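You operate a simulated robot arm through the tools that you are given. There is no shell and no other tool.

You are at the controls of a simulated robot arm. One attempt, no reset.

## Task
Wipe the clamp block's plate clean, then clamp the white lid on it.
Fine: use the wooden pad and put it back; lay the lid square and shut both clamps. What is to be rubbed or washed off counts as gone when no trace of it is left.

It is judged by the outcome, as a careful person would: the job done as asked, and still so three seconds after it is handed in. It fails if anything else is knocked over, pushed out of place, dropped, spilled or broken. A push-on lid holds only when it is set on centred and level and pressed home; a screw cap is set on level and turned clockwise until tight.

## Robot
A 6-joint arm with a two-finger gripper, fixed in place. Base frame: the origin is at the foot of the arm, x ahead of it, y to its left, z up; the work surface is at about z = 0. Lengths are in mm, angles in rad, forces in N, time in s.
With the tool pointing down near the work surface it reaches from about 240 to 620 mm from the base axis. Its first joint turns from -1.152 to 1.152 rad. Payload 1.37 kg.
Tool frame: the origin (TCP) lies between the finger pads and is the grasp point; the fingertips stand 22 mm ahead of it; z points along the fingers, y is the line along which they close. Largest opening 92 mm; the body of the gripper starts 65 mm behind the TCP.
Orientation is told as [roll, pitch, yaw] about the base's x, y, z axes, in that order, counted from this pose: with the fingers straight down and closing along the base's y, the tool's x points along the base's -x, its y along +y and its z along -z.

## Interface
- The arm moves only by the tool apply_moves. Its arguments are lists of equal length, an entry for each row: "offset": the shift along the tool's x, y, z in mm, a list of three; "delta_rot": the turn, a rotation vector about the tool's x, y, z in rad, a list of three; "fingers": the closure in counts, from 0 (fully open) to 255 (shut). In form: {"offset": [[tx, ty, tz], ...], "delta_rot": [[wx, wy, wz], ...], "fingers": [fingers, ...]}. A call has 1 to 20 rows; each row shifts and turns the commanded pose from where the row before left it, along the tool's axes as they then stand. Rows are played at 5 a second. More than 50 mm and 0.15 rad between two rows, or a gripper value outside its range, and nothing of the call is played. Where a pose cannot be reached the arm comes as near as it can. A force on the tool above 40 N (or 10 N above the force at the start of the call, whichever is more), or a blocked arm, ends the call early, and 0.2 s more pass. Each finger halts on what it meets, pressing with about 26 N; the grip force reading is that of the motor and also rises with nothing between the fingers. The clock runs only during rows and for 0.2 s after the last one: add rows that do not move to give the fingers time. It gives the time, the measured TCP pose, the force on the tool (base axes), the opening and the grip force at its end, in the units of the frame above (readings bear some noise), with the torque about the TCP (base axes, N m) and any sound that the robot's microphone picked up.
- Cameras (640 x 400 px; columns grow to the right, rows downward): "scene" is fixed at [53, -444.7, 589.6]; the picture's right is [0.61, -0.80, 0.00], its down [-0.42, -0.32, -0.85] and it looks along [0.68, 0.52, -0.52] (base axes); focal length 328 px, centre (320, 200). "wrist" rides on the gripper at [71, 19, -102] in the tool frame; the picture's right is [-0.26, 0.96, 0.00], its down [-0.75, -0.20, -0.63] and it looks along [-0.60, -0.16, 0.78] (tool axes); focal length 280 px, centre (320, 200). There is no depth. A picture from a camera that has moved, and an enlarged one, comes with that camera's place and axes in the base frame and with its lens.
- capture(camera): a new picture of that camera. It takes no simulated time.
- enlarge(camera, box): a new picture of the part [left, top, right, bottom] of that camera's present view, enlarged. It takes no simulated time.
- finish_job(): hands the job in; it is judged then, once.

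Places have to be worked out from the pictures, the camera data and where the tool is seen. Open the gripper and draw the arm clear of the work before you hand the job in, unless the task says otherwise.

The tools are called after "Request:" by a JSON object that holds its "name" and its "arguments". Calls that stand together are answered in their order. apply_moves: Moves the arm, as the interface text tells. Its arguments: {"type":"object","properties":{"offset":{"type":"array","items":{"type":"array","items":{"type":"number"}}},"delta_rot":{"type":"array","items":{"type":"array","items":{"type":"number"}}},"fingers":{"type":"array","items":{"type":"number"}}},"required":["offset","delta_rot","fingers"]} The other tools are called the same way: capture (camera) takes a picture; enlarge (camera, box) takes an enlarged picture of a part of a camera's view; finish_job () hands the job in.

At the start:

```text
t: 0.0
ee_pos: [339.1, -6.1, 371.8]
orientation: [0.001, 0.0, -0.001]
contact_force: [-0.2, -0.5, 0.6]
wrist_torque: [-0.02, -0.01, -0.01]
finger_gap: 91.9
grip_force: 0.1
```

scene: 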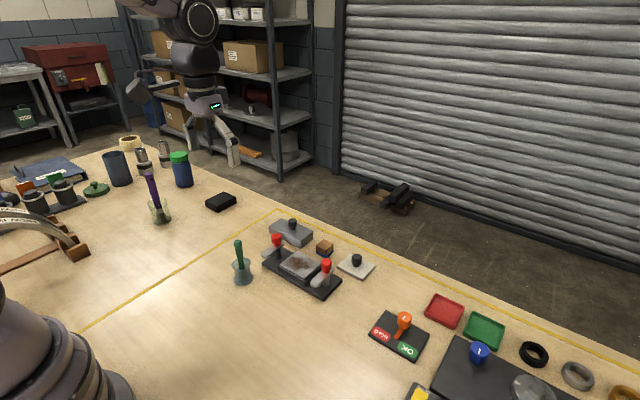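
wrist: 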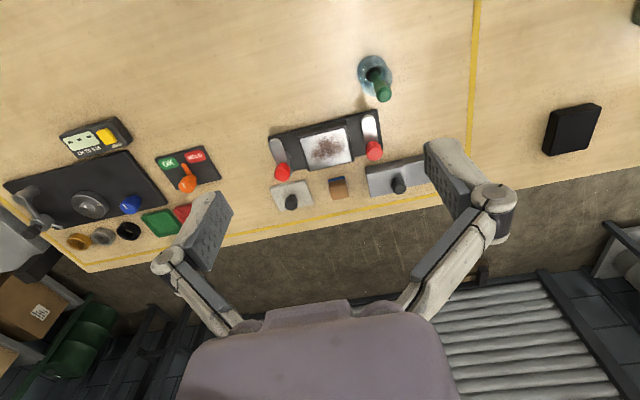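

I start by looking closer at the clamp block area in both cameras.

Request:
{"name": "enlarge", "arguments": {"camera": "scene", "box": [220, 200, 400, 312]}}

Request:
{"name": "enlarge", "arguments": {"camera": "wrist", "box": [250, 90, 442, 210]}}

```text
3.56 times, centred on (310, 256) of scene
camera zoom: at [53.0, -444.7, 589.6], right [0.61, -0.8, 0.0], down [-0.42, -0.32, -0.85], along [0.68, 0.52, -0.52], focal length 1167 px, centre (356, 1)
```

zoom: 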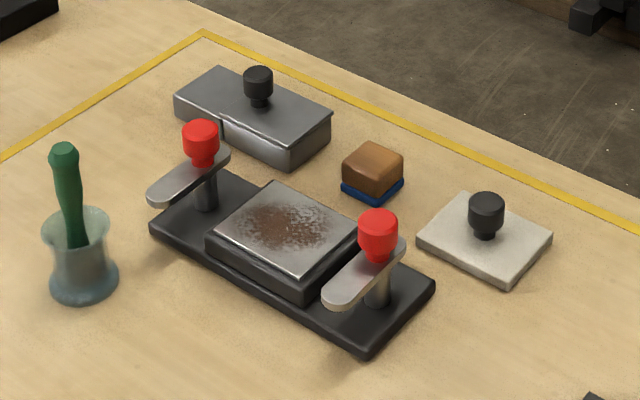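

```text
3.33 times, centred on (346, 150) of wrist
camera zoom: at [269.4, 11.6, 474.9], right [0.26, 0.96, 0.0], down [0.75, -0.2, 0.63], along [0.6, -0.16, -0.78], focal length 935 px, centre (233, 367)
```

zoom: 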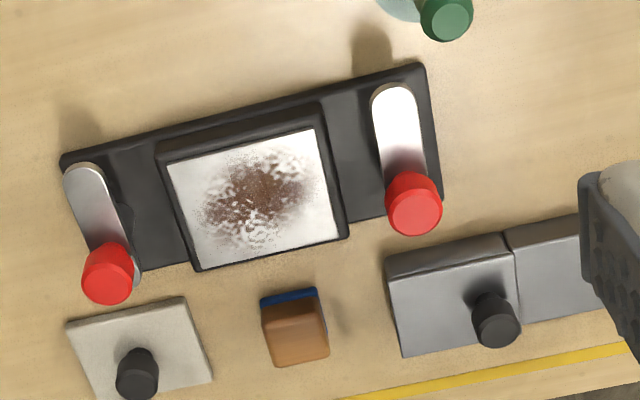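

The plate (rusty/soiled) looks to be centred near (505, -41) with top around z≈32; the wooden pad, white lid and a grey lid lie behind it. I lower the arm moderately for a closer wrist view.

Request:
{"name": "apply_moves", "arguments": {"offset": [[-6, 0, 34], [-6, 0, 34], [-6, 0, 34], [-6, 0, 34], [-6, 0, 34], [0, 0, 0]], "delta_rot": [[0, 0, 0], [0, 0, 0], [0, 0, 0], [0, 0, 0], [0, 0, 0], [0, 0, 0]], "fingers": [0, 0, 0, 0, 0, 0]}}

Request:
{"name": "capture", "arguments": {"camera": "wrist"}}

Request:
{"name": "capture", "arguments": {"camera": "scene"}}

```text
t: 1.4
ee_pos: [370.0, -7.1, 202.7]
orientation: [-0.001, -0.001, 0.0]
contact_force: [-0.2, 0.2, -0.3]
wrist_torque: [0.02, 0.01, 0.01]
finger_gap: 92.1
grip_force: 0.0
```

```text
taken
camera wrist: at [300.3, 11.7, 305.9], right [0.26, 0.96, 0.0], down [0.75, -0.2, 0.63], along [0.6, -0.16, -0.78], focal length 280 px, centre (320, 200)
```

wrist: 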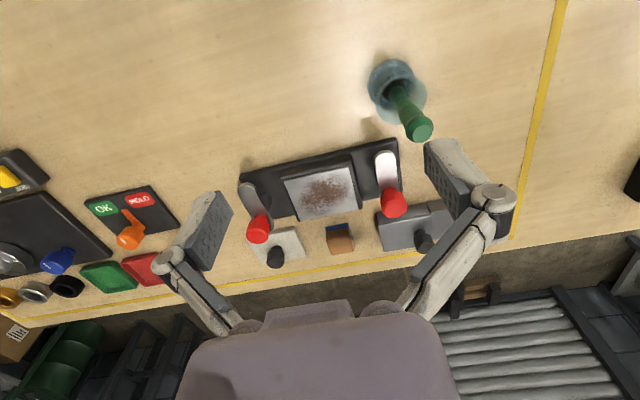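

```text
taken
```

scene: 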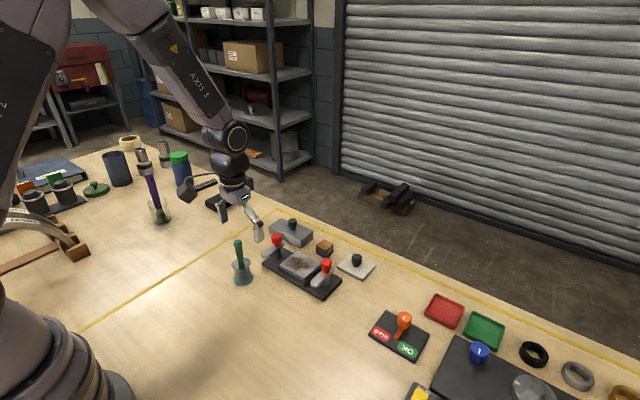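

The clamp block is in clear view; I enlarge for details of the clamps, the pad and the lid.

Request:
{"name": "enlarge", "arguments": {"camera": "wrist", "box": [225, 135, 433, 265]}}

Request:
{"name": "enlarge", "arguments": {"camera": "scene", "box": [250, 215, 390, 302]}}

```text
3.08 times, centred on (329, 200) of wrist
camera zoom: at [300.3, 11.7, 305.9], right [0.26, 0.96, 0.0], down [0.75, -0.2, 0.63], along [0.6, -0.16, -0.78], focal length 863 px, centre (292, 200)
```

zoom: 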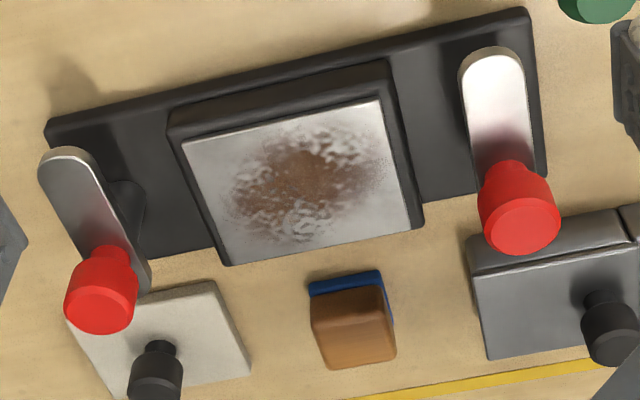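

```text
4.57 times, centred on (320, 258) of scene
camera zoom: at [53.0, -444.7, 589.6], right [0.61, -0.8, 0.0], down [-0.42, -0.32, -0.85], along [0.68, 0.52, -0.52], focal length 1500 px, centre (320, -67)
```

zoom: 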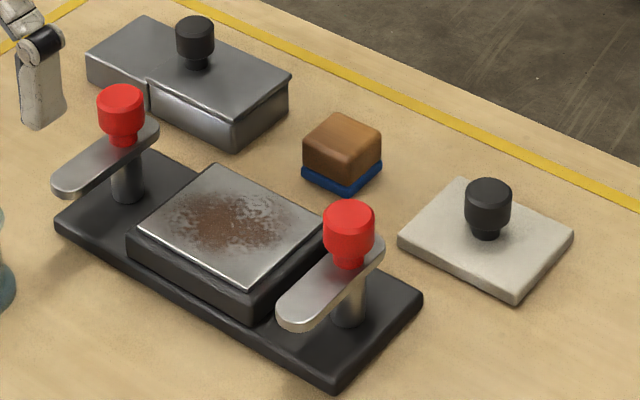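

Block seems axis-aligned: plate about x 473–538, y −80…−2, top z≈35; posts at (505,−118) and (505,38). I zoom harder on the wooden pad to measure it.

Request:
{"name": "enlarge", "arguments": {"camera": "wrist", "box": [308, 210, 372, 250]}}

Request:
{"name": "enlarge", "arguments": {"camera": "scene", "box": [304, 232, 352, 262]}}

```text
10.00 times, centred on (340, 230) of wrist
camera zoom: at [300.3, 11.7, 305.9], right [0.26, 0.96, 0.0], down [0.75, -0.2, 0.63], along [0.6, -0.16, -0.78], focal length 2804 px, centre (120, -100)
```

zoom: 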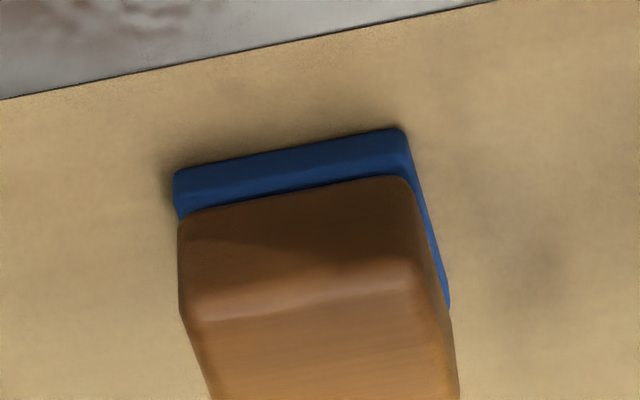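

```text
13.33 times, centred on (328, 247) of scene
camera zoom: at [53.0, -444.7, 589.6], right [0.61, -0.8, 0.0], down [-0.42, -0.32, -0.85], along [0.68, 0.52, -0.52], focal length 4376 px, centre (213, -427)
```

zoom: 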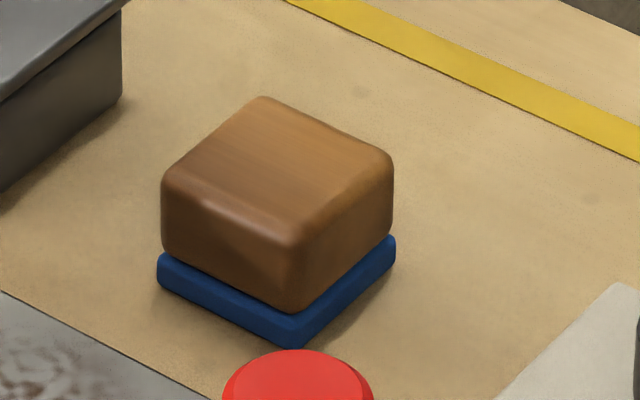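

Pad is about 36×36×28 mm centred near (607, −39), blue wiping side down. I move high over it with the fingers half closed and check the alignment.

Request:
{"name": "apply_moves", "arguments": {"offset": [[-29, -4, 5], [-29, -4, 5], [-29, -4, 5], [-29, -4, 5], [-29, -4, 5], [-29, -4, 5], [-29, -4, 5], [-29, -4, 5], [0, 0, 0], [0, 0, 0]], "delta_rot": [[0, 0, 0], [0, 0, 0], [0, 0, 0], [0, 0, 0], [0, 0, 0], [0, 0, 0], [0, 0, 0], [0, 0, 0], [0, 0, 0], [0, 0, 0]], "fingers": [0, 20, 40, 60, 80, 90, 90, 90, 90, 90]}}

Request:
{"name": "capture", "arguments": {"camera": "wrist"}}

Request:
{"name": "capture", "arguments": {"camera": "scene"}}

```text
t: 3.6
ee_pos: [601.2, -40.5, 163.9]
orientation: [0.0, 0.001, 0.001]
contact_force: [0.0, -0.5, 0.4]
wrist_torque: [0.01, 0.0, -0.01]
finger_gap: 59.6
grip_force: 0.1
```

```text
taken
camera wrist: at [530.4, -20.4, 266.4], right [0.26, 0.96, 0.0], down [0.75, -0.2, 0.63], along [0.6, -0.16, -0.78], focal length 280 px, centre (320, 200)
```

wrist: 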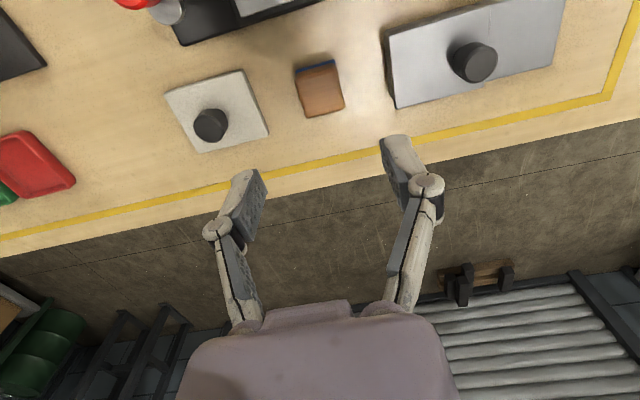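

```text
taken
```

scene: 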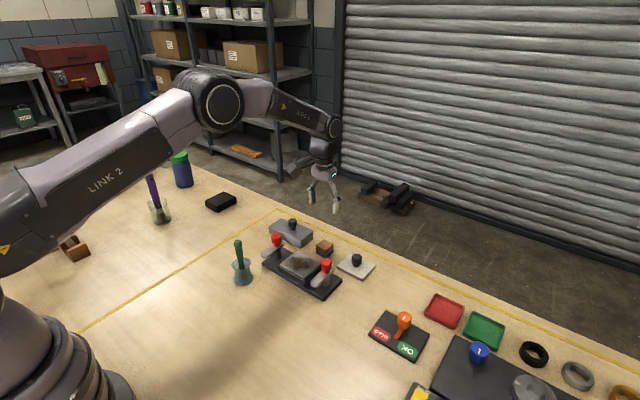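

Now near above the pad; I zoom in the wrist view to refine pad and lid positions.

Request:
{"name": "enlarge", "arguments": {"camera": "wrist", "box": [280, 50, 360, 120]}}

Request:
{"name": "enlarge", "arguments": {"camera": "wrist", "box": [155, 60, 283, 160]}}

```text
5.71 times, centred on (320, 85) of wrist
camera zoom: at [530.4, -20.4, 266.4], right [0.26, 0.96, 0.0], down [0.75, -0.2, 0.63], along [0.6, -0.16, -0.78], focal length 1602 px, centre (320, 857)
```

zoom: 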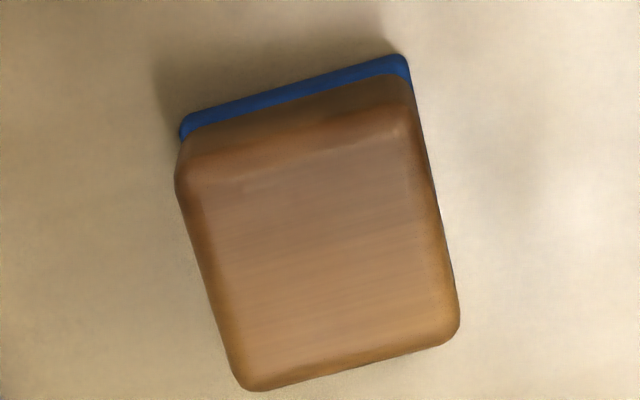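

```text
4.00 times, centred on (219, 110) of wrist
camera zoom: at [530.4, -20.4, 266.4], right [0.26, 0.96, 0.0], down [0.75, -0.2, 0.63], along [0.6, -0.16, -0.78], focal length 1122 px, centre (724, 560)
```

zoom: 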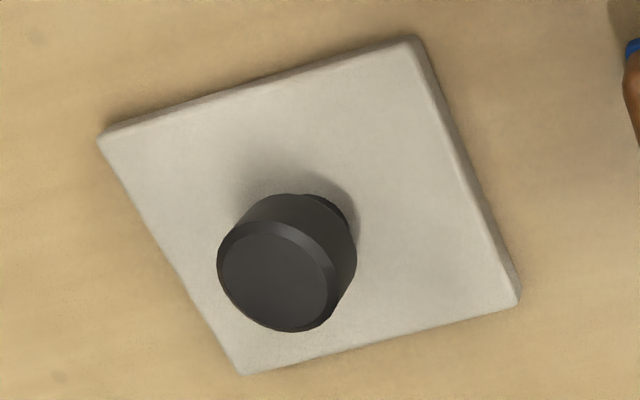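

Wrist view puts the pad at x 589.7–625, y −59…−22.6, so centre ≈(607.2, −40.8), square to the base. I descend above it to z≈60 and check before going lower.

Request:
{"name": "apply_moves", "arguments": {"offset": [[-2, -0.5, 20], [-2, -0.5, 20], [-2, 0, 20], [0, 0, 20], [0, 0, 20], [0, 0, 0], [0, 0, 0]], "delta_rot": [[0, 0, 0], [0, 0, 0], [0, 0, 0], [0, 0, 0], [0, 0, 0], [0, 0, 0], [0, 0, 0]], "fingers": [90, 90, 90, 90, 90, 90, 90]}}

Request:
{"name": "capture", "arguments": {"camera": "wrist"}}

Request:
{"name": "enlarge", "arguments": {"camera": "scene", "box": [250, 190, 390, 277]}}

```text
t: 5.2
ee_pos: [608.0, -40.3, 62.2]
orientation: [0.0, 0.0, -0.001]
contact_force: [0.0, -0.5, -0.4]
wrist_torque: [-0.01, 0.03, -0.01]
finger_gap: 59.4
grip_force: 0.2
```

```text
taken
camera wrist: at [537.1, -21.3, 165.7], right [0.26, 0.96, 0.0], down [0.75, -0.2, 0.63], along [0.6, -0.16, -0.78], focal length 280 px, centre (320, 200)
```

wrist: 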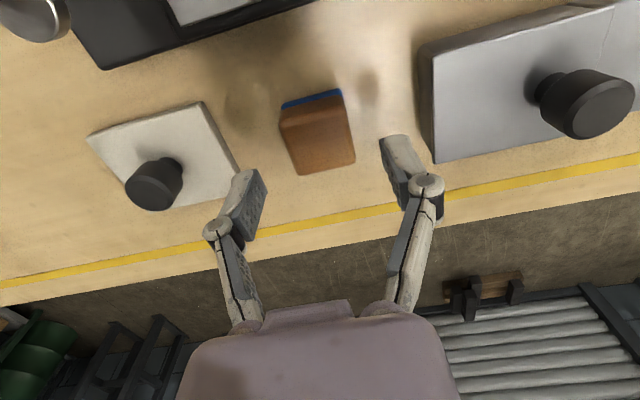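

```text
4.57 times, centred on (320, 234) of scene
camera zoom: at [53.0, -444.7, 589.6], right [0.61, -0.8, 0.0], down [-0.42, -0.32, -0.85], along [0.68, 0.52, -0.52], focal length 1500 px, centre (320, 47)
```

zoom: 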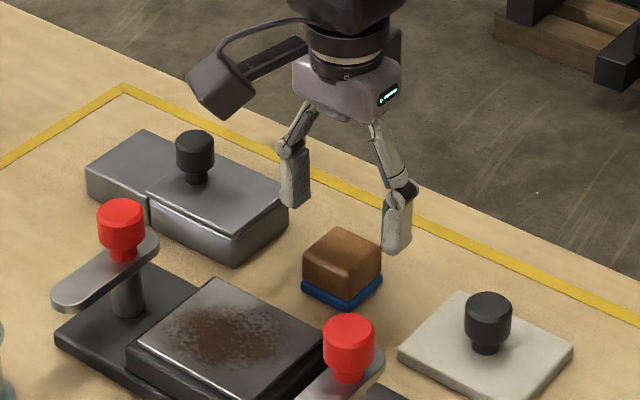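

Fingers straddle the pad properly. I go down 32 mm (TCP z≈30, tips ≈8 mm above table, on the wood) and close.

Request:
{"name": "apply_moves", "arguments": {"offset": [[0, 0, 12], [0, 0, 12], [0, 0, 8], [0, 0, 0], [0, 0, 0], [0, 0, 0], [0, 0, 0], [0, 0, 0], [0, 0, 0]], "delta_rot": [[0, 0, 0], [0, 0, 0], [0, 0, 0], [0, 0, 0], [0, 0, 0], [0, 0, 0], [0, 0, 0], [0, 0, 0], [0, 0, 0]], "fingers": [90, 90, 90, 90, 130, 150, 170, 190, 200]}}

Request:
{"name": "capture", "arguments": {"camera": "wrist"}}

Request:
{"name": "enlarge", "arguments": {"camera": "scene", "box": [250, 190, 390, 277]}}

```text
t: 7.2
ee_pos: [607.2, -40.2, 30.6]
orientation: [0.0, 0.0, 0.0]
contact_force: [1.4, -0.7, 0.7]
wrist_torque: [0.01, -0.02, 0.0]
finger_gap: 34.9
grip_force: 26.0
```

```text
taken
camera wrist: at [536.5, -21.7, 133.3], right [0.26, 0.96, 0.0], down [0.75, -0.2, 0.63], along [0.6, -0.16, -0.78], focal length 280 px, centre (320, 200)
```

wrist: 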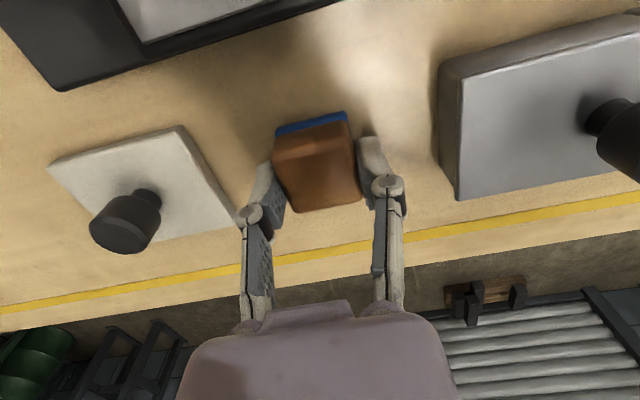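

```text
4.57 times, centred on (320, 234) of scene
camera zoom: at [53.0, -444.7, 589.6], right [0.61, -0.8, 0.0], down [-0.42, -0.32, -0.85], along [0.68, 0.52, -0.52], focal length 1500 px, centre (320, 47)
```

zoom: 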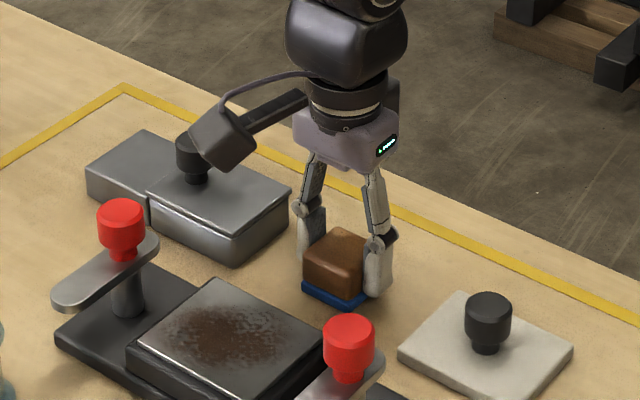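

Pad gripped (gap 34.9, 26 N). I lift it 60 mm and carry it over the plate centre (~505, −41).

Request:
{"name": "apply_moves", "arguments": {"offset": [[0, 0, -10], [0, 0, -25], [0, 0, -25], [0, 0, 0], [25.5, 0, 0], [25.5, 0, 0], [25.5, 0, 0], [25.5, 0, 0], [0, 0, 0], [0, 0, 0]], "delta_rot": [[0, 0, 0], [0, 0, 0], [0, 0, 0], [0, 0, 0], [0, 0, 0], [0, 0, 0], [0, 0, 0], [0, 0, 0], [0, 0, 0], [0, 0, 0]], "fingers": [230, 230, 230, 230, 230, 230, 230, 230, 230, 230]}}

Request:
{"name": "capture", "arguments": {"camera": "wrist"}}

Request:
{"name": "enlarge", "arguments": {"camera": "scene", "box": [240, 190, 400, 290]}}

```text
t: 9.4
ee_pos: [504.6, -39.9, 90.0]
orientation: [0.0, 0.0, 0.0]
contact_force: [0.7, -0.2, -0.4]
wrist_torque: [-0.04, 0.03, 0.03]
finger_gap: 34.7
grip_force: 26.5
```

```text
taken
camera wrist: at [435.4, -21.1, 192.7], right [0.26, 0.96, 0.0], down [0.75, -0.2, 0.63], along [0.6, -0.16, -0.78], focal length 280 px, centre (320, 200)
```

wrist: 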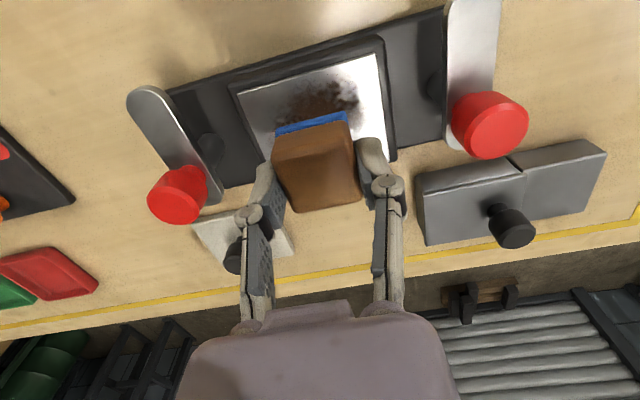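

```text
4.00 times, centred on (320, 240) of scene
camera zoom: at [53.0, -444.7, 589.6], right [0.61, -0.8, 0.0], down [-0.42, -0.32, -0.85], along [0.68, 0.52, -0.52], focal length 1313 px, centre (320, 40)
```

zoom: 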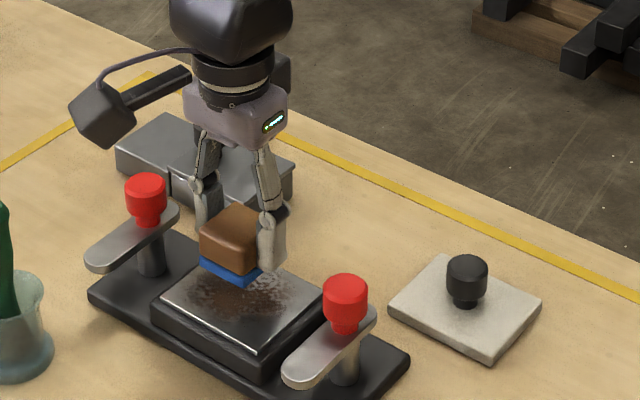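

Pad hovers over the plate. I descend near contact (to z≈67) and read the force.

Request:
{"name": "apply_moves", "arguments": {"offset": [[0, 0, 12], [0, 0, 8], [0, 0, 2], [0, 0, 1], [0, 0, 0], [0, 0, 0]], "delta_rot": [[0, 0, 0], [0, 0, 0], [0, 0, 0], [0, 0, 0], [0, 0, 0], [0, 0, 0]], "fingers": [230, 230, 230, 230, 230, 230]}}

Request:
{"name": "enlarge", "arguments": {"camera": "scene", "box": [260, 220, 356, 280]}}

```text
t: 10.8
ee_pos: [505.6, -39.9, 66.7]
orientation: [-0.001, 0.001, 0.0]
contact_force: [-1.0, 0.2, -0.1]
wrist_torque: [0.01, 0.03, 0.04]
finger_gap: 34.7
grip_force: 25.7
```

```text
6.67 times, centred on (308, 250) of scene
camera zoom: at [53.0, -444.7, 589.6], right [0.61, -0.8, 0.0], down [-0.42, -0.32, -0.85], along [0.68, 0.52, -0.52], focal length 2188 px, centre (400, -133)
```

zoom: 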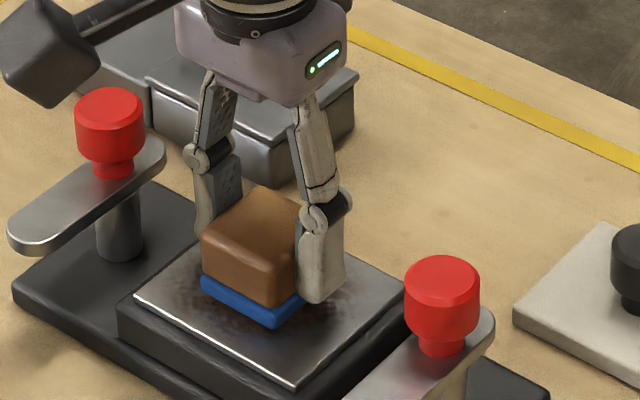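

Not yet in contact (no vertical force). I step down gently a few millimetres more.

Request:
{"name": "apply_moves", "arguments": {"offset": [[0, 0, 1], [0, 0, 1], [0, 0, 0]], "delta_rot": [[0, 0, 0], [0, 0, 0], [0, 0, 0]], "fingers": [230, 230, 230]}}

```text
t: 11.6
ee_pos: [505.2, -39.7, 65.4]
orientation: [0.0, -0.001, 0.001]
contact_force: [0.0, 1.1, -0.4]
wrist_torque: [0.0, 0.02, 0.02]
finger_gap: 35.0
grip_force: 25.8
```

Request:
{"name": "apply_moves", "arguments": {"offset": [[0, 0, 1], [0, 0, 1], [0, 0, 0]], "delta_rot": [[0, 0, 0], [0, 0, 0], [0, 0, 0]], "fingers": [230, 230, 230]}}

```text
t: 12.4
ee_pos: [507.1, -40.4, 64.4]
orientation: [0.001, -0.002, -0.001]
contact_force: [-5.2, 4.9, 19.4]
wrist_torque: [0.12, 0.18, -0.04]
finger_gap: 35.3
grip_force: 25.8
```

Contact now at z≈64.4 with about 19 N. I back off a little to ~12 N and make a raster of rubbing strokes over the plate.

Request:
{"name": "apply_moves", "arguments": {"offset": [[8, -12, -0.7], [8, -12, 0], [0, 12, 0], [0, 12, 0], [0, 12, 0], [0, 12, 0], [-10, 0, 0], [0, -12, 0], [0, -12, 0], [0, -12, 0], [0, -12, 0], [-10, 0, 0], [0, 12, 0], [0, 12, 0], [0, 12, 0], [0, 12, 0], [-10, 0, 0], [0, -12, 0], [0, -12, 0], [0, -12, 0]], "delta_rot": [[0, 0, 0], [0, 0, 0], [0, 0, 0], [0, 0, 0], [0, 0, 0], [0, 0, 0], [0, 0, 0], [0, 0, 0], [0, 0, 0], [0, 0, 0], [0, 0, 0], [0, 0, 0], [0, 0, 0], [0, 0, 0], [0, 0, 0], [0, 0, 0], [0, 0, 0], [0, 0, 0], [0, 0, 0], [0, 0, 0]], "fingers": [230, 230, 230, 230, 230, 230, 230, 230, 230, 230, 230, 230, 230, 230, 230, 230, 230, 230, 230, 230]}}

Request:
{"name": "enlarge", "arguments": {"camera": "scene", "box": [260, 220, 356, 280]}}

Request:
{"name": "capture", "arguments": {"camera": "wrist"}}

```text
t: 16.6
ee_pos: [520.2, -52.7, 64.9]
orientation: [0.001, 0.0, 0.001]
contact_force: [0.0, 0.1, -0.5]
wrist_torque: [-0.01, -0.02, 0.0]
finger_gap: 35.0
grip_force: 25.9
```

```text
6.67 times, centred on (308, 250) of scene
camera zoom: at [53.0, -444.7, 589.6], right [0.61, -0.8, 0.0], down [-0.42, -0.32, -0.85], along [0.68, 0.52, -0.52], focal length 2188 px, centre (400, -133)
```

zoom: 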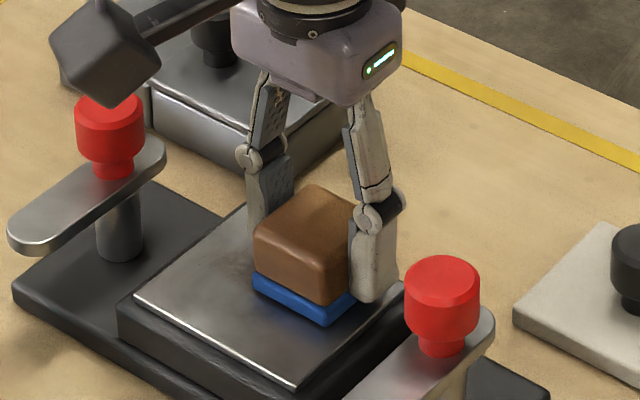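

```text
taken
camera wrist: at [449.2, -34.1, 167.1], right [0.26, 0.97, 0.0], down [0.75, -0.2, 0.63], along [0.6, -0.16, -0.78], focal length 280 px, centre (320, 200)
```

wrist: 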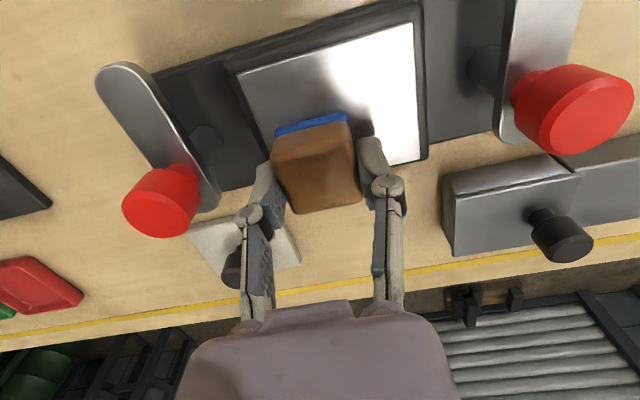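

Most of the soiling is gone already; contact force dropped to about zero, so I press 0.8 mm more and rub a second raster with strokes along x.

Request:
{"name": "apply_moves", "arguments": {"offset": [[0, -12, 0.8], [15, 0, 0], [15, 0, 0], [0, 12, 0], [-15, 0, 0], [-15, 0, 0], [0, 12, 0], [15, 0, 0], [15, 0, 0], [0, 12, 0], [-15, 0, 0], [-15, 0, 0], [0, 12, 0], [15, 0, 0], [15, 0, 0], [0, -12, 0], [0, -12, 0], [0, -12, 0], [0, -12, 0]], "delta_rot": [[0, 0, 0], [0, 0, 0], [0, 0, 0], [0, 0, 0], [0, 0, 0], [0, 0, 0], [0, 0, 0], [0, 0, 0], [0, 0, 0], [0, 0, 0], [0, 0, 0], [0, 0, 0], [0, 0, 0], [0, 0, 0], [0, 0, 0], [0, 0, 0], [0, 0, 0], [0, 0, 0], [0, 0, 0]], "fingers": [230, 230, 230, 230, 230, 230, 230, 230, 230, 230, 230, 230, 230, 230, 230, 230, 230, 230, 230]}}

Request:
{"name": "enlarge", "arguments": {"camera": "scene", "box": [260, 220, 356, 280]}}

Request:
{"name": "capture", "arguments": {"camera": "wrist"}}

```text
t: 20.6
ee_pos: [489.4, -65.0, 62.4]
orientation: [0.0, 0.0, 0.0]
contact_force: [0.1, 1.3, 3.8]
wrist_torque: [-0.01, 0.02, 0.0]
finger_gap: 34.7
grip_force: 26.2
```

```text
6.67 times, centred on (308, 250) of scene
camera zoom: at [53.0, -444.7, 589.6], right [0.61, -0.8, 0.0], down [-0.42, -0.32, -0.85], along [0.68, 0.52, -0.52], focal length 2188 px, centre (400, -133)
```

zoom: 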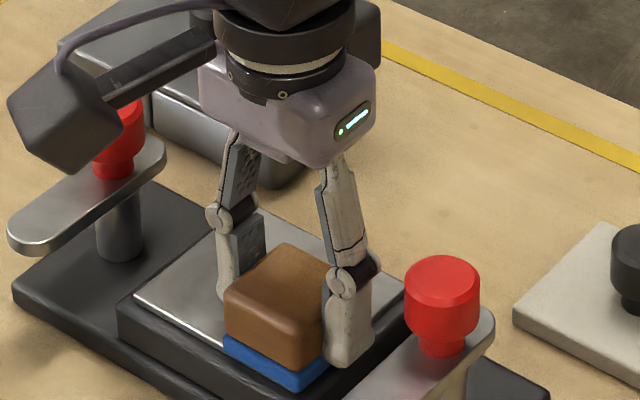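

```text
taken
camera wrist: at [418.8, -46.5, 166.3], right [0.26, 0.97, 0.0], down [0.75, -0.2, 0.62], along [0.6, -0.16, -0.78], focal length 280 px, centre (320, 200)
```

wrist: 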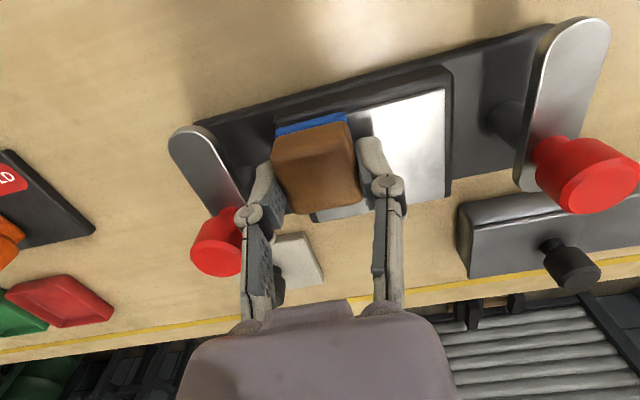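

Plate looks bare where visible. One more set of light strokes, then I lift off and carry the pad back above its home spot to inspect the plate.

Request:
{"name": "apply_moves", "arguments": {"offset": [[-10, 0, 0.5], [0, 12, 0], [0, 12, 0], [0, 12, 0], [0, 12, 0], [-10, 0, 0], [0, -12, 0], [0, -12, 0], [0, -12, 0], [0, -12, 0], [-10, 0, 0], [0, 12, 0], [0, 12, 0], [0, 12, 0], [0, 12, 0], [0, 0, 0]], "delta_rot": [[0, 0, 0], [0, 0, 0], [0, 0, 0], [0, 0, 0], [0, 0, 0], [0, 0, 0], [0, 0, 0], [0, 0, 0], [0, 0, 0], [0, 0, 0], [0, 0, 0], [0, 0, 0], [0, 0, 0], [0, 0, 0], [0, 0, 0], [0, 0, 0]], "fingers": [230, 230, 230, 230, 230, 230, 230, 230, 230, 230, 230, 230, 230, 230, 230, 230]}}

Request:
{"name": "apply_moves", "arguments": {"offset": [[0, 0, -10], [0, 0, -15], [-22, -6, 0], [-22, -6, 0], [-22, -6, 0], [-21, -5, 0], [0, 0, 0], [0, 0, 0]], "delta_rot": [[0, 0, 0], [0, 0, 0], [0, 0, 0], [0, 0, 0], [0, 0, 0], [0, 0, 0], [0, 0, 0], [0, 0, 0]], "fingers": [230, 230, 230, 230, 230, 230, 230, 230]}}

Request:
{"name": "capture", "arguments": {"camera": "wrist"}}

Request:
{"name": "enlarge", "arguments": {"camera": "scene", "box": [260, 220, 356, 280]}}

```text
t: 24.0
ee_pos: [518.6, -16.1, 62.5]
orientation: [0.002, 0.003, 0.002]
contact_force: [0.8, 0.0, 0.0]
wrist_torque: [-0.02, -0.01, 0.02]
finger_gap: 35.0
grip_force: 25.9
```

```text
t: 25.8
ee_pos: [607.8, -38.1, 88.0]
orientation: [0.0, -0.001, 0.0]
contact_force: [-0.9, -0.6, -0.5]
wrist_torque: [0.0, 0.01, 0.0]
finger_gap: 34.7
grip_force: 26.1
```

```text
taken
camera wrist: at [537.2, -20.2, 190.9], right [0.26, 0.96, 0.0], down [0.75, -0.2, 0.63], along [0.6, -0.16, -0.78], focal length 280 px, centre (320, 200)
```

wrist: 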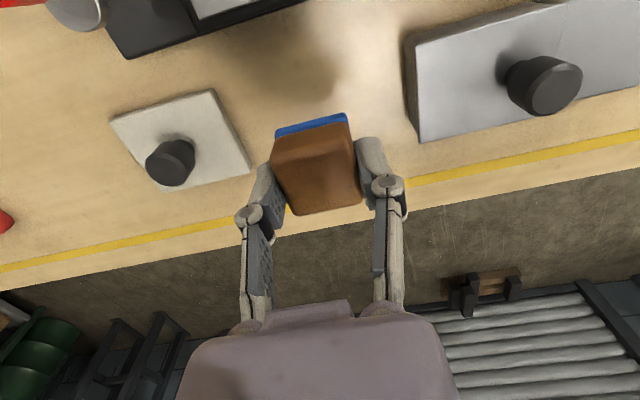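

```text
6.67 times, centred on (308, 250) of scene
camera zoom: at [53.0, -444.7, 589.6], right [0.61, -0.8, 0.0], down [-0.42, -0.32, -0.85], along [0.68, 0.52, -0.52], focal length 2188 px, centre (400, -133)
```

zoom: 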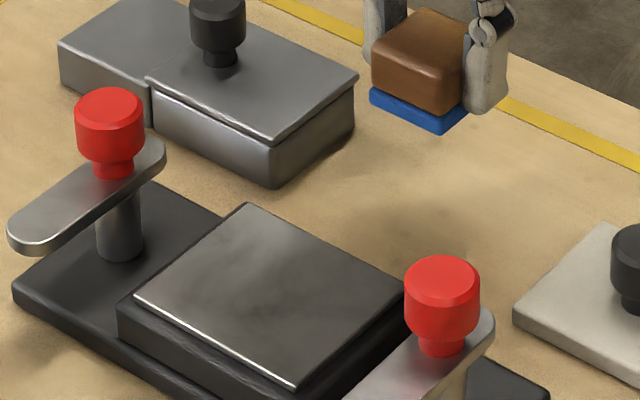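

Plate looks clear of rust, with some faint tonal variation that may be reflection. I zoom in more and take the wrist camera back for a second view while still holding the pad.

Request:
{"name": "enlarge", "arguments": {"camera": "scene", "box": [276, 246, 324, 282]}}

Request:
{"name": "apply_moves", "arguments": {"offset": [[0, 0, -20], [10, 0, -20], [30, 0, -10], [40, 0, 0], [40, 0, 0], [40, 0, 0], [40, 0, 0], [0, 0, 0], [0, 0, 0]], "delta_rot": [[0, 0, 0], [0, 0, 0], [0, 0, 0], [0, 0, 0], [0, 0, 0], [0, 0, 0], [0, 0, 0], [0, 0, 0], [0, 0, 0]], "fingers": [230, 230, 230, 230, 230, 230, 230, 230, 230]}}

Request:
{"name": "capture", "arguments": {"camera": "wrist"}}

```text
11.11 times, centred on (300, 264) of scene
camera zoom: at [53.0, -444.7, 589.6], right [0.61, -0.8, 0.0], down [-0.42, -0.32, -0.85], along [0.68, 0.52, -0.52], focal length 3647 px, centre (542, -511)
```

zoom: 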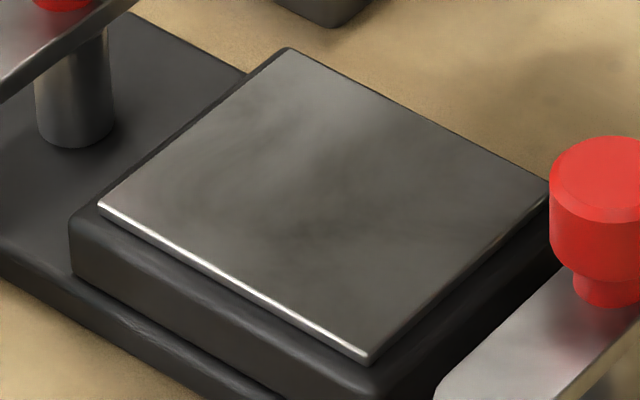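

```text
t: 27.8
ee_pos: [406.7, -37.8, 135.7]
orientation: [0.0, 0.001, 0.0]
contact_force: [-0.4, 0.6, -0.2]
wrist_torque: [-0.03, 0.0, 0.0]
finger_gap: 34.6
grip_force: 26.3
```

```text
taken
camera wrist: at [336.7, -19.3, 238.8], right [0.26, 0.96, 0.0], down [0.75, -0.2, 0.63], along [0.6, -0.16, -0.78], focal length 280 px, centre (320, 200)
```

wrist: 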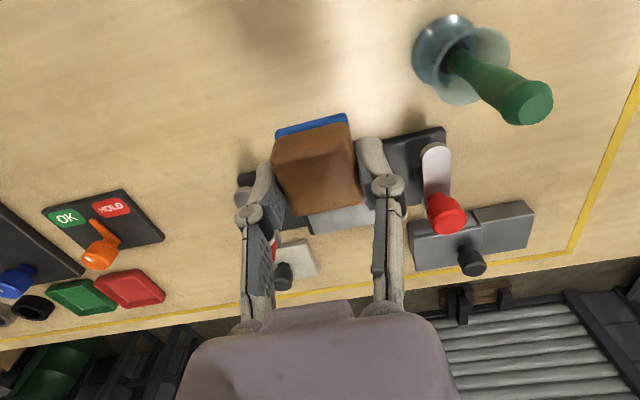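

The pad hides the plate in the wrist view; I shift sideways to −y so the plate shows beside the gripper.

Request:
{"name": "apply_moves", "arguments": {"offset": [[0, -30, -10], [0, -30, -10], [0, -30, 0], [0, 0, 0], [0, 0, 0]], "delta_rot": [[0, 0, 0], [0, 0, 0], [0, 0, 0], [0, 0, 0], [0, 0, 0]], "fingers": [230, 230, 230, 230, 230]}}

Request:
{"name": "capture", "arguments": {"camera": "wrist"}}

Request:
{"name": "enlarge", "arguments": {"camera": "scene", "box": [276, 246, 324, 282]}}

```text
t: 29.0
ee_pos: [408.1, -129.2, 157.0]
orientation: [0.0, -0.002, 0.0]
contact_force: [-0.8, -0.3, 0.1]
wrist_torque: [0.0, 0.01, -0.01]
finger_gap: 34.9
grip_force: 26.5
```

```text
taken
camera wrist: at [337.2, -110.9, 259.5], right [0.26, 0.96, 0.0], down [0.75, -0.2, 0.63], along [0.6, -0.16, -0.78], focal length 280 px, centre (320, 200)
```

wrist: 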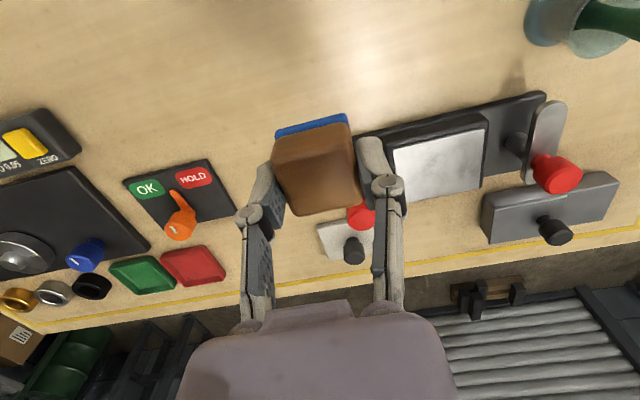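

```text
11.11 times, centred on (300, 264) of scene
camera zoom: at [53.0, -444.7, 589.6], right [0.61, -0.8, 0.0], down [-0.42, -0.32, -0.85], along [0.68, 0.52, -0.52], focal length 3647 px, centre (542, -511)
```

zoom: 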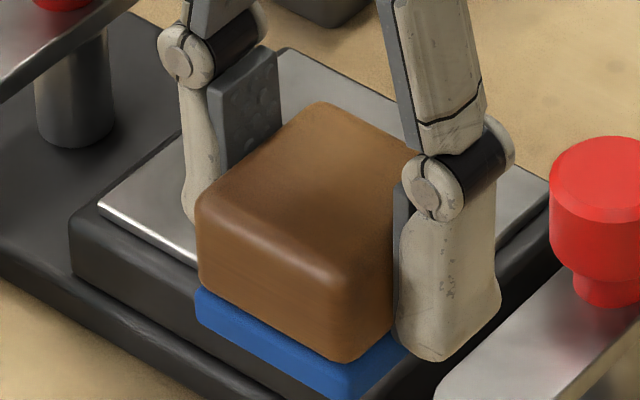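

I enlarge the plate in the wrist view to check for remaining traces.

Request:
{"name": "enlarge", "arguments": {"camera": "wrist", "box": [384, 115, 496, 210]}}

```text
4.21 times, centred on (440, 162) of wrist
camera zoom: at [337.2, -110.9, 259.5], right [0.26, 0.96, 0.0], down [0.75, -0.2, 0.63], along [0.6, -0.16, -0.78], focal length 1181 px, centre (-185, 358)
```

zoom: 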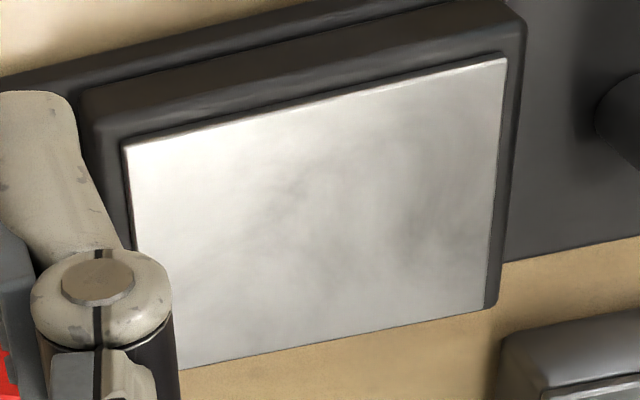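

There's a faint cloudy pattern that sits at the same spots in both views, so traces may remain. I bring the pad back down on the plate and will rub more firmly.

Request:
{"name": "apply_moves", "arguments": {"offset": [[-24, 22, 0], [-24, 22, 0], [-24, 22, 0], [-25, 23, 0], [0, 0, 0], [0, 0, 30], [0, 0, 30], [0, 0, 20], [0, 0, 10], [0, 0, 2], [0, 0, 0], [0, 0, 0]], "delta_rot": [[0, 0, 0], [0, 0, 0], [0, 0, 0], [0, 0, 0], [0, 0, 0], [0, 0, 0], [0, 0, 0], [0, 0, 0], [0, 0, 0], [0, 0, 0], [0, 0, 0], [0, 0, 0]], "fingers": [230, 230, 230, 230, 230, 230, 230, 230, 230, 230, 230, 230]}}

```text
t: 31.6
ee_pos: [503.7, -39.9, 66.1]
orientation: [0.0, 0.0, 0.0]
contact_force: [-0.7, 0.6, -1.6]
wrist_torque: [-0.01, -0.01, 0.0]
finger_gap: 34.9
grip_force: 25.5
```

Pad hovers just over the plate at z≈66, no contact. I step down in 1 mm steps to find the surface.

Request:
{"name": "apply_moves", "arguments": {"offset": [[0, 0, 1], [0, 0, 1], [0, 0, 1], [0, 0, 0.5], [0, 0, 0]], "delta_rot": [[0, 0, 0], [0, 0, 0], [0, 0, 0], [0, 0, 0], [0, 0, 0]], "fingers": [230, 230, 230, 230, 230]}}

Request:
{"name": "enlarge", "arguments": {"camera": "scene", "box": [276, 240, 324, 270]}}

```text
t: 32.8
ee_pos: [502.7, -39.9, 63.0]
orientation: [0.0, 0.001, 0.001]
contact_force: [0.2, 0.0, 0.1]
wrist_torque: [0.03, 0.04, 0.0]
finger_gap: 34.8
grip_force: 26.7
```

```text
13.33 times, centred on (300, 255) of scene
camera zoom: at [53.0, -444.7, 589.6], right [0.61, -0.8, 0.0], down [-0.42, -0.32, -0.85], along [0.68, 0.52, -0.52], focal length 4376 px, centre (587, -533)
```

zoom: 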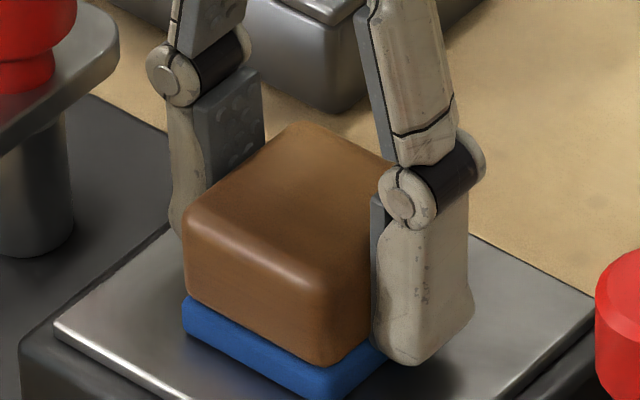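

Still no contact at 63.0; the pad must have slid up in the grip a little. I step down further.

Request:
{"name": "apply_moves", "arguments": {"offset": [[0, 0, 0.7], [0, 0, 0.7], [0, 0, 0]], "delta_rot": [[0, 0, 0], [0, 0, 0], [0, 0, 0]], "fingers": [230, 230, 230]}}

```text
t: 33.6
ee_pos: [503.4, -40.6, 62.4]
orientation: [-0.002, -0.002, 0.001]
contact_force: [-6.9, 1.5, 18.2]
wrist_torque: [0.04, 0.18, 0.0]
finger_gap: 34.7
grip_force: 26.2
```

Contact at 18 N now. I rub a full raster with this pressure.

Request:
{"name": "apply_moves", "arguments": {"offset": [[7, -12, 0], [7, -12, 0], [0, 12, 0], [0, 12, 0], [0, 12, 0], [0, 12, 0], [-10, 0, 0], [0, -12, 0], [0, -12, 0], [0, -12, 0], [0, -12, 0], [-10, 0, 0], [0, 12, 0], [0, 12, 0], [0, 12, 0], [0, 12, 0], [-10, 0, 0], [0, -12, 0], [0, -12, 0], [0, -12, 0]], "delta_rot": [[0, 0, 0], [0, 0, 0], [0, 0, 0], [0, 0, 0], [0, 0, 0], [0, 0, 0], [0, 0, 0], [0, 0, 0], [0, 0, 0], [0, 0, 0], [0, 0, 0], [0, 0, 0], [0, 0, 0], [0, 0, 0], [0, 0, 0], [0, 0, 0], [0, 0, 0], [0, 0, 0], [0, 0, 0], [0, 0, 0]], "fingers": [230, 230, 230, 230, 230, 230, 230, 230, 230, 230, 230, 230, 230, 230, 230, 230, 230, 230, 230, 230]}}

Request:
{"name": "enlarge", "arguments": {"camera": "scene", "box": [276, 246, 324, 282]}}

```text
t: 37.8
ee_pos: [518.8, -51.3, 60.6]
orientation: [-0.001, 0.0, -0.001]
contact_force: [-0.5, 1.9, 3.5]
wrist_torque: [0.05, 0.03, 0.01]
finger_gap: 34.8
grip_force: 26.0
```

```text
11.11 times, centred on (300, 264) of scene
camera zoom: at [53.0, -444.7, 589.6], right [0.61, -0.8, 0.0], down [-0.42, -0.32, -0.85], along [0.68, 0.52, -0.52], focal length 3647 px, centre (542, -511)
```

zoom: 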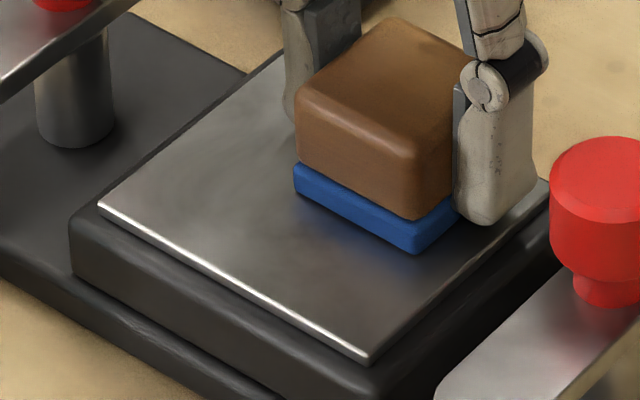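

Force is about 3.5 N; pad has slid slightly further up in the fingers, so I keep this height and do another raster of x strokes.

Request:
{"name": "apply_moves", "arguments": {"offset": [[0, -12, 0.2], [15, 0, 0], [15, 0, 0], [0, 12, 0], [-15, 0, 0], [-15, 0, 0], [0, 12, 0], [15, 0, 0], [15, 0, 0], [0, 12, 0], [-15, 0, 0], [-15, 0, 0], [0, 12, 0], [15, 0, 0], [15, 0, 0], [0, -12, 0], [-15, 0, 0], [0, -12, 0], [0, 0, 0]], "delta_rot": [[0, 0, 0], [0, 0, 0], [0, 0, 0], [0, 0, 0], [0, 0, 0], [0, 0, 0], [0, 0, 0], [0, 0, 0], [0, 0, 0], [0, 0, 0], [0, 0, 0], [0, 0, 0], [0, 0, 0], [0, 0, 0], [0, 0, 0], [0, 0, 0], [0, 0, 0], [0, 0, 0], [0, 0, 0]], "fingers": [230, 230, 230, 230, 230, 230, 230, 230, 230, 230, 230, 230, 230, 230, 230, 230, 230, 230, 230]}}

```text
t: 41.8
ee_pos: [505.3, -39.0, 60.6]
orientation: [0.001, -0.002, 0.0]
contact_force: [1.0, 5.4, 12.4]
wrist_torque: [0.15, -0.01, -0.03]
finger_gap: 34.9
grip_force: 26.0
```

Force is 12 N at the centre, good rubbing pressure. I lift off and move the pad to the same place as before to compare the plate with the earlier view.

Request:
{"name": "apply_moves", "arguments": {"offset": [[0, 0, -10], [0, 0, -20], [-25, 0, 0], [-25, 0, 0], [-25, 0, 0], [-27, -1, 0], [0, 0, 0], [0, 0, 0]], "delta_rot": [[0, 0, 0], [0, 0, 0], [0, 0, 0], [0, 0, 0], [0, 0, 0], [0, 0, 0], [0, 0, 0], [0, 0, 0]], "fingers": [230, 230, 230, 230, 230, 230, 230, 230]}}

Request:
{"name": "enlarge", "arguments": {"camera": "scene", "box": [276, 246, 324, 282]}}

Request:
{"name": "enlarge", "arguments": {"camera": "scene", "box": [260, 220, 356, 280]}}

```text
t: 43.6
ee_pos: [606.0, -41.1, 90.8]
orientation: [0.0, 0.001, -0.001]
contact_force: [-0.6, 0.3, 0.1]
wrist_torque: [0.04, -0.01, 0.02]
finger_gap: 35.0
grip_force: 26.1
```

```text
11.11 times, centred on (300, 264) of scene
camera zoom: at [53.0, -444.7, 589.6], right [0.61, -0.8, 0.0], down [-0.42, -0.32, -0.85], along [0.68, 0.52, -0.52], focal length 3647 px, centre (542, -511)
```

zoom: 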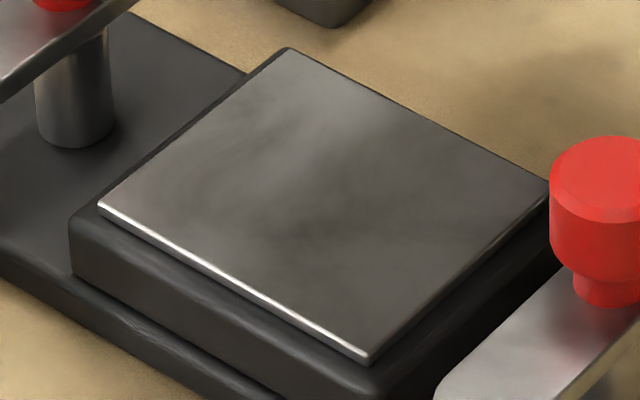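

```text
6.67 times, centred on (308, 250) of scene
camera zoom: at [53.0, -444.7, 589.6], right [0.61, -0.8, 0.0], down [-0.42, -0.32, -0.85], along [0.68, 0.52, -0.52], focal length 2188 px, centre (400, -133)
```

zoom: 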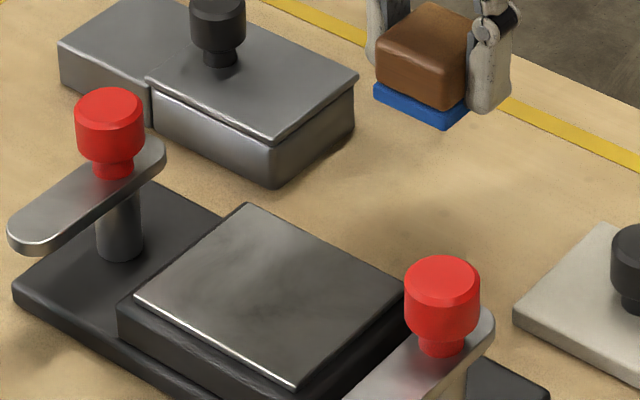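

The brown is gone; only faint clouding remains that changed between views. I revisit the earlier wrist vantage point to compare directly.

Request:
{"name": "apply_moves", "arguments": {"offset": [[0, 0, -33], [0, 0, -33], [33, -14, 0], [33, -14, 0], [33, -15, 0], [33, -15, 0], [33, -15, 0], [33, -15, 0], [0, 0, 0], [0, 0, 0]], "delta_rot": [[0, 0, 0], [0, 0, 0], [0, 0, 0], [0, 0, 0], [0, 0, 0], [0, 0, 0], [0, 0, 0], [0, 0, 0], [0, 0, 0], [0, 0, 0]], "fingers": [230, 230, 230, 230, 230, 230, 230, 230, 230, 230]}}

Request:
{"name": "enlarge", "arguments": {"camera": "wrist", "box": [384, 115, 496, 210]}}

Request:
{"name": "enlarge", "arguments": {"camera": "wrist", "box": [384, 85, 640, 245]}}

```text
t: 45.8
ee_pos: [410.0, -129.5, 155.5]
orientation: [-0.002, -0.001, 0.0]
contact_force: [0.4, -0.5, 1.0]
wrist_torque: [0.02, -0.02, 0.02]
finger_gap: 34.8
grip_force: 26.1
```

```text
4.21 times, centred on (440, 162) of wrist
camera zoom: at [339.5, -111.7, 258.7], right [0.26, 0.96, 0.0], down [0.75, -0.2, 0.63], along [0.6, -0.16, -0.78], focal length 1181 px, centre (-185, 358)
```

zoom: 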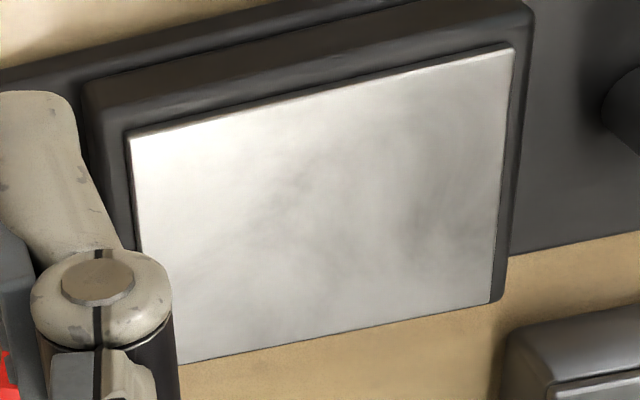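

```text
2.50 times, centred on (512, 165) of wrist
camera zoom: at [339.5, -111.7, 258.7], right [0.26, 0.96, 0.0], down [0.75, -0.2, 0.63], along [0.6, -0.16, -0.78], focal length 701 px, centre (-160, 288)
```

zoom: 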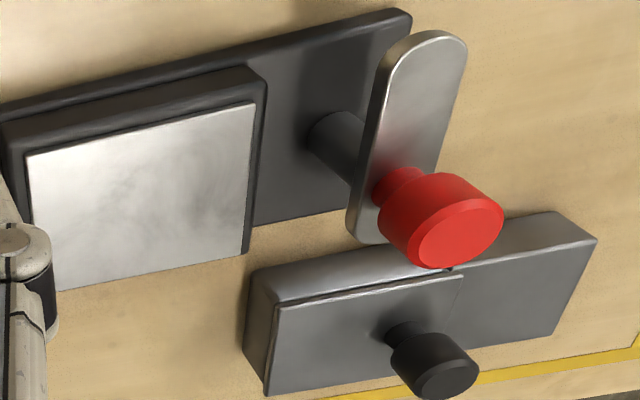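

The clouding didn't change with two more rasters, suggesting reflection rather than dirt. I check from a different vantage to see whether the clouding moves with the camera.

Request:
{"name": "apply_moves", "arguments": {"offset": [[10, -25, -20], [10, -25, -20], [10, -10, -10], [0, 0, 0], [0, 0, 0]], "delta_rot": [[0, 0, 0], [0, 0, 0], [0, 0, 0], [0, 0, 0], [0, 0, 0]], "fingers": [230, 230, 230, 230, 230]}}

Request:
{"name": "capture", "arguments": {"camera": "wrist"}}

Request:
{"name": "enlarge", "arguments": {"camera": "wrist", "box": [400, 110, 520, 210]}}

```text
t: 47.0
ee_pos: [380.7, -191.5, 205.6]
orientation: [0.0, 0.001, 0.0]
contact_force: [-0.3, 0.2, -0.2]
wrist_torque: [0.02, 0.01, 0.0]
finger_gap: 35.0
grip_force: 26.0
```

```text
taken
camera wrist: at [309.8, -171.9, 308.1], right [0.26, 0.96, 0.0], down [0.75, -0.2, 0.63], along [0.6, -0.16, -0.78], focal length 280 px, centre (320, 200)
```

wrist: 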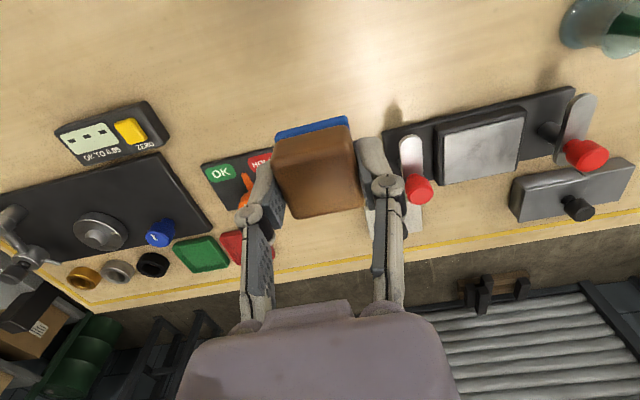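

```text
4.00 times, centred on (460, 160) of wrist
camera zoom: at [309.8, -171.9, 308.1], right [0.26, 0.96, 0.0], down [0.75, -0.2, 0.63], along [0.6, -0.16, -0.78], focal length 1122 px, centre (-240, 360)
```

zoom: 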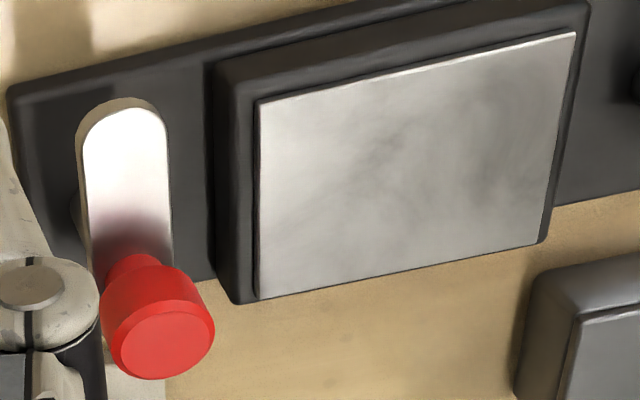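

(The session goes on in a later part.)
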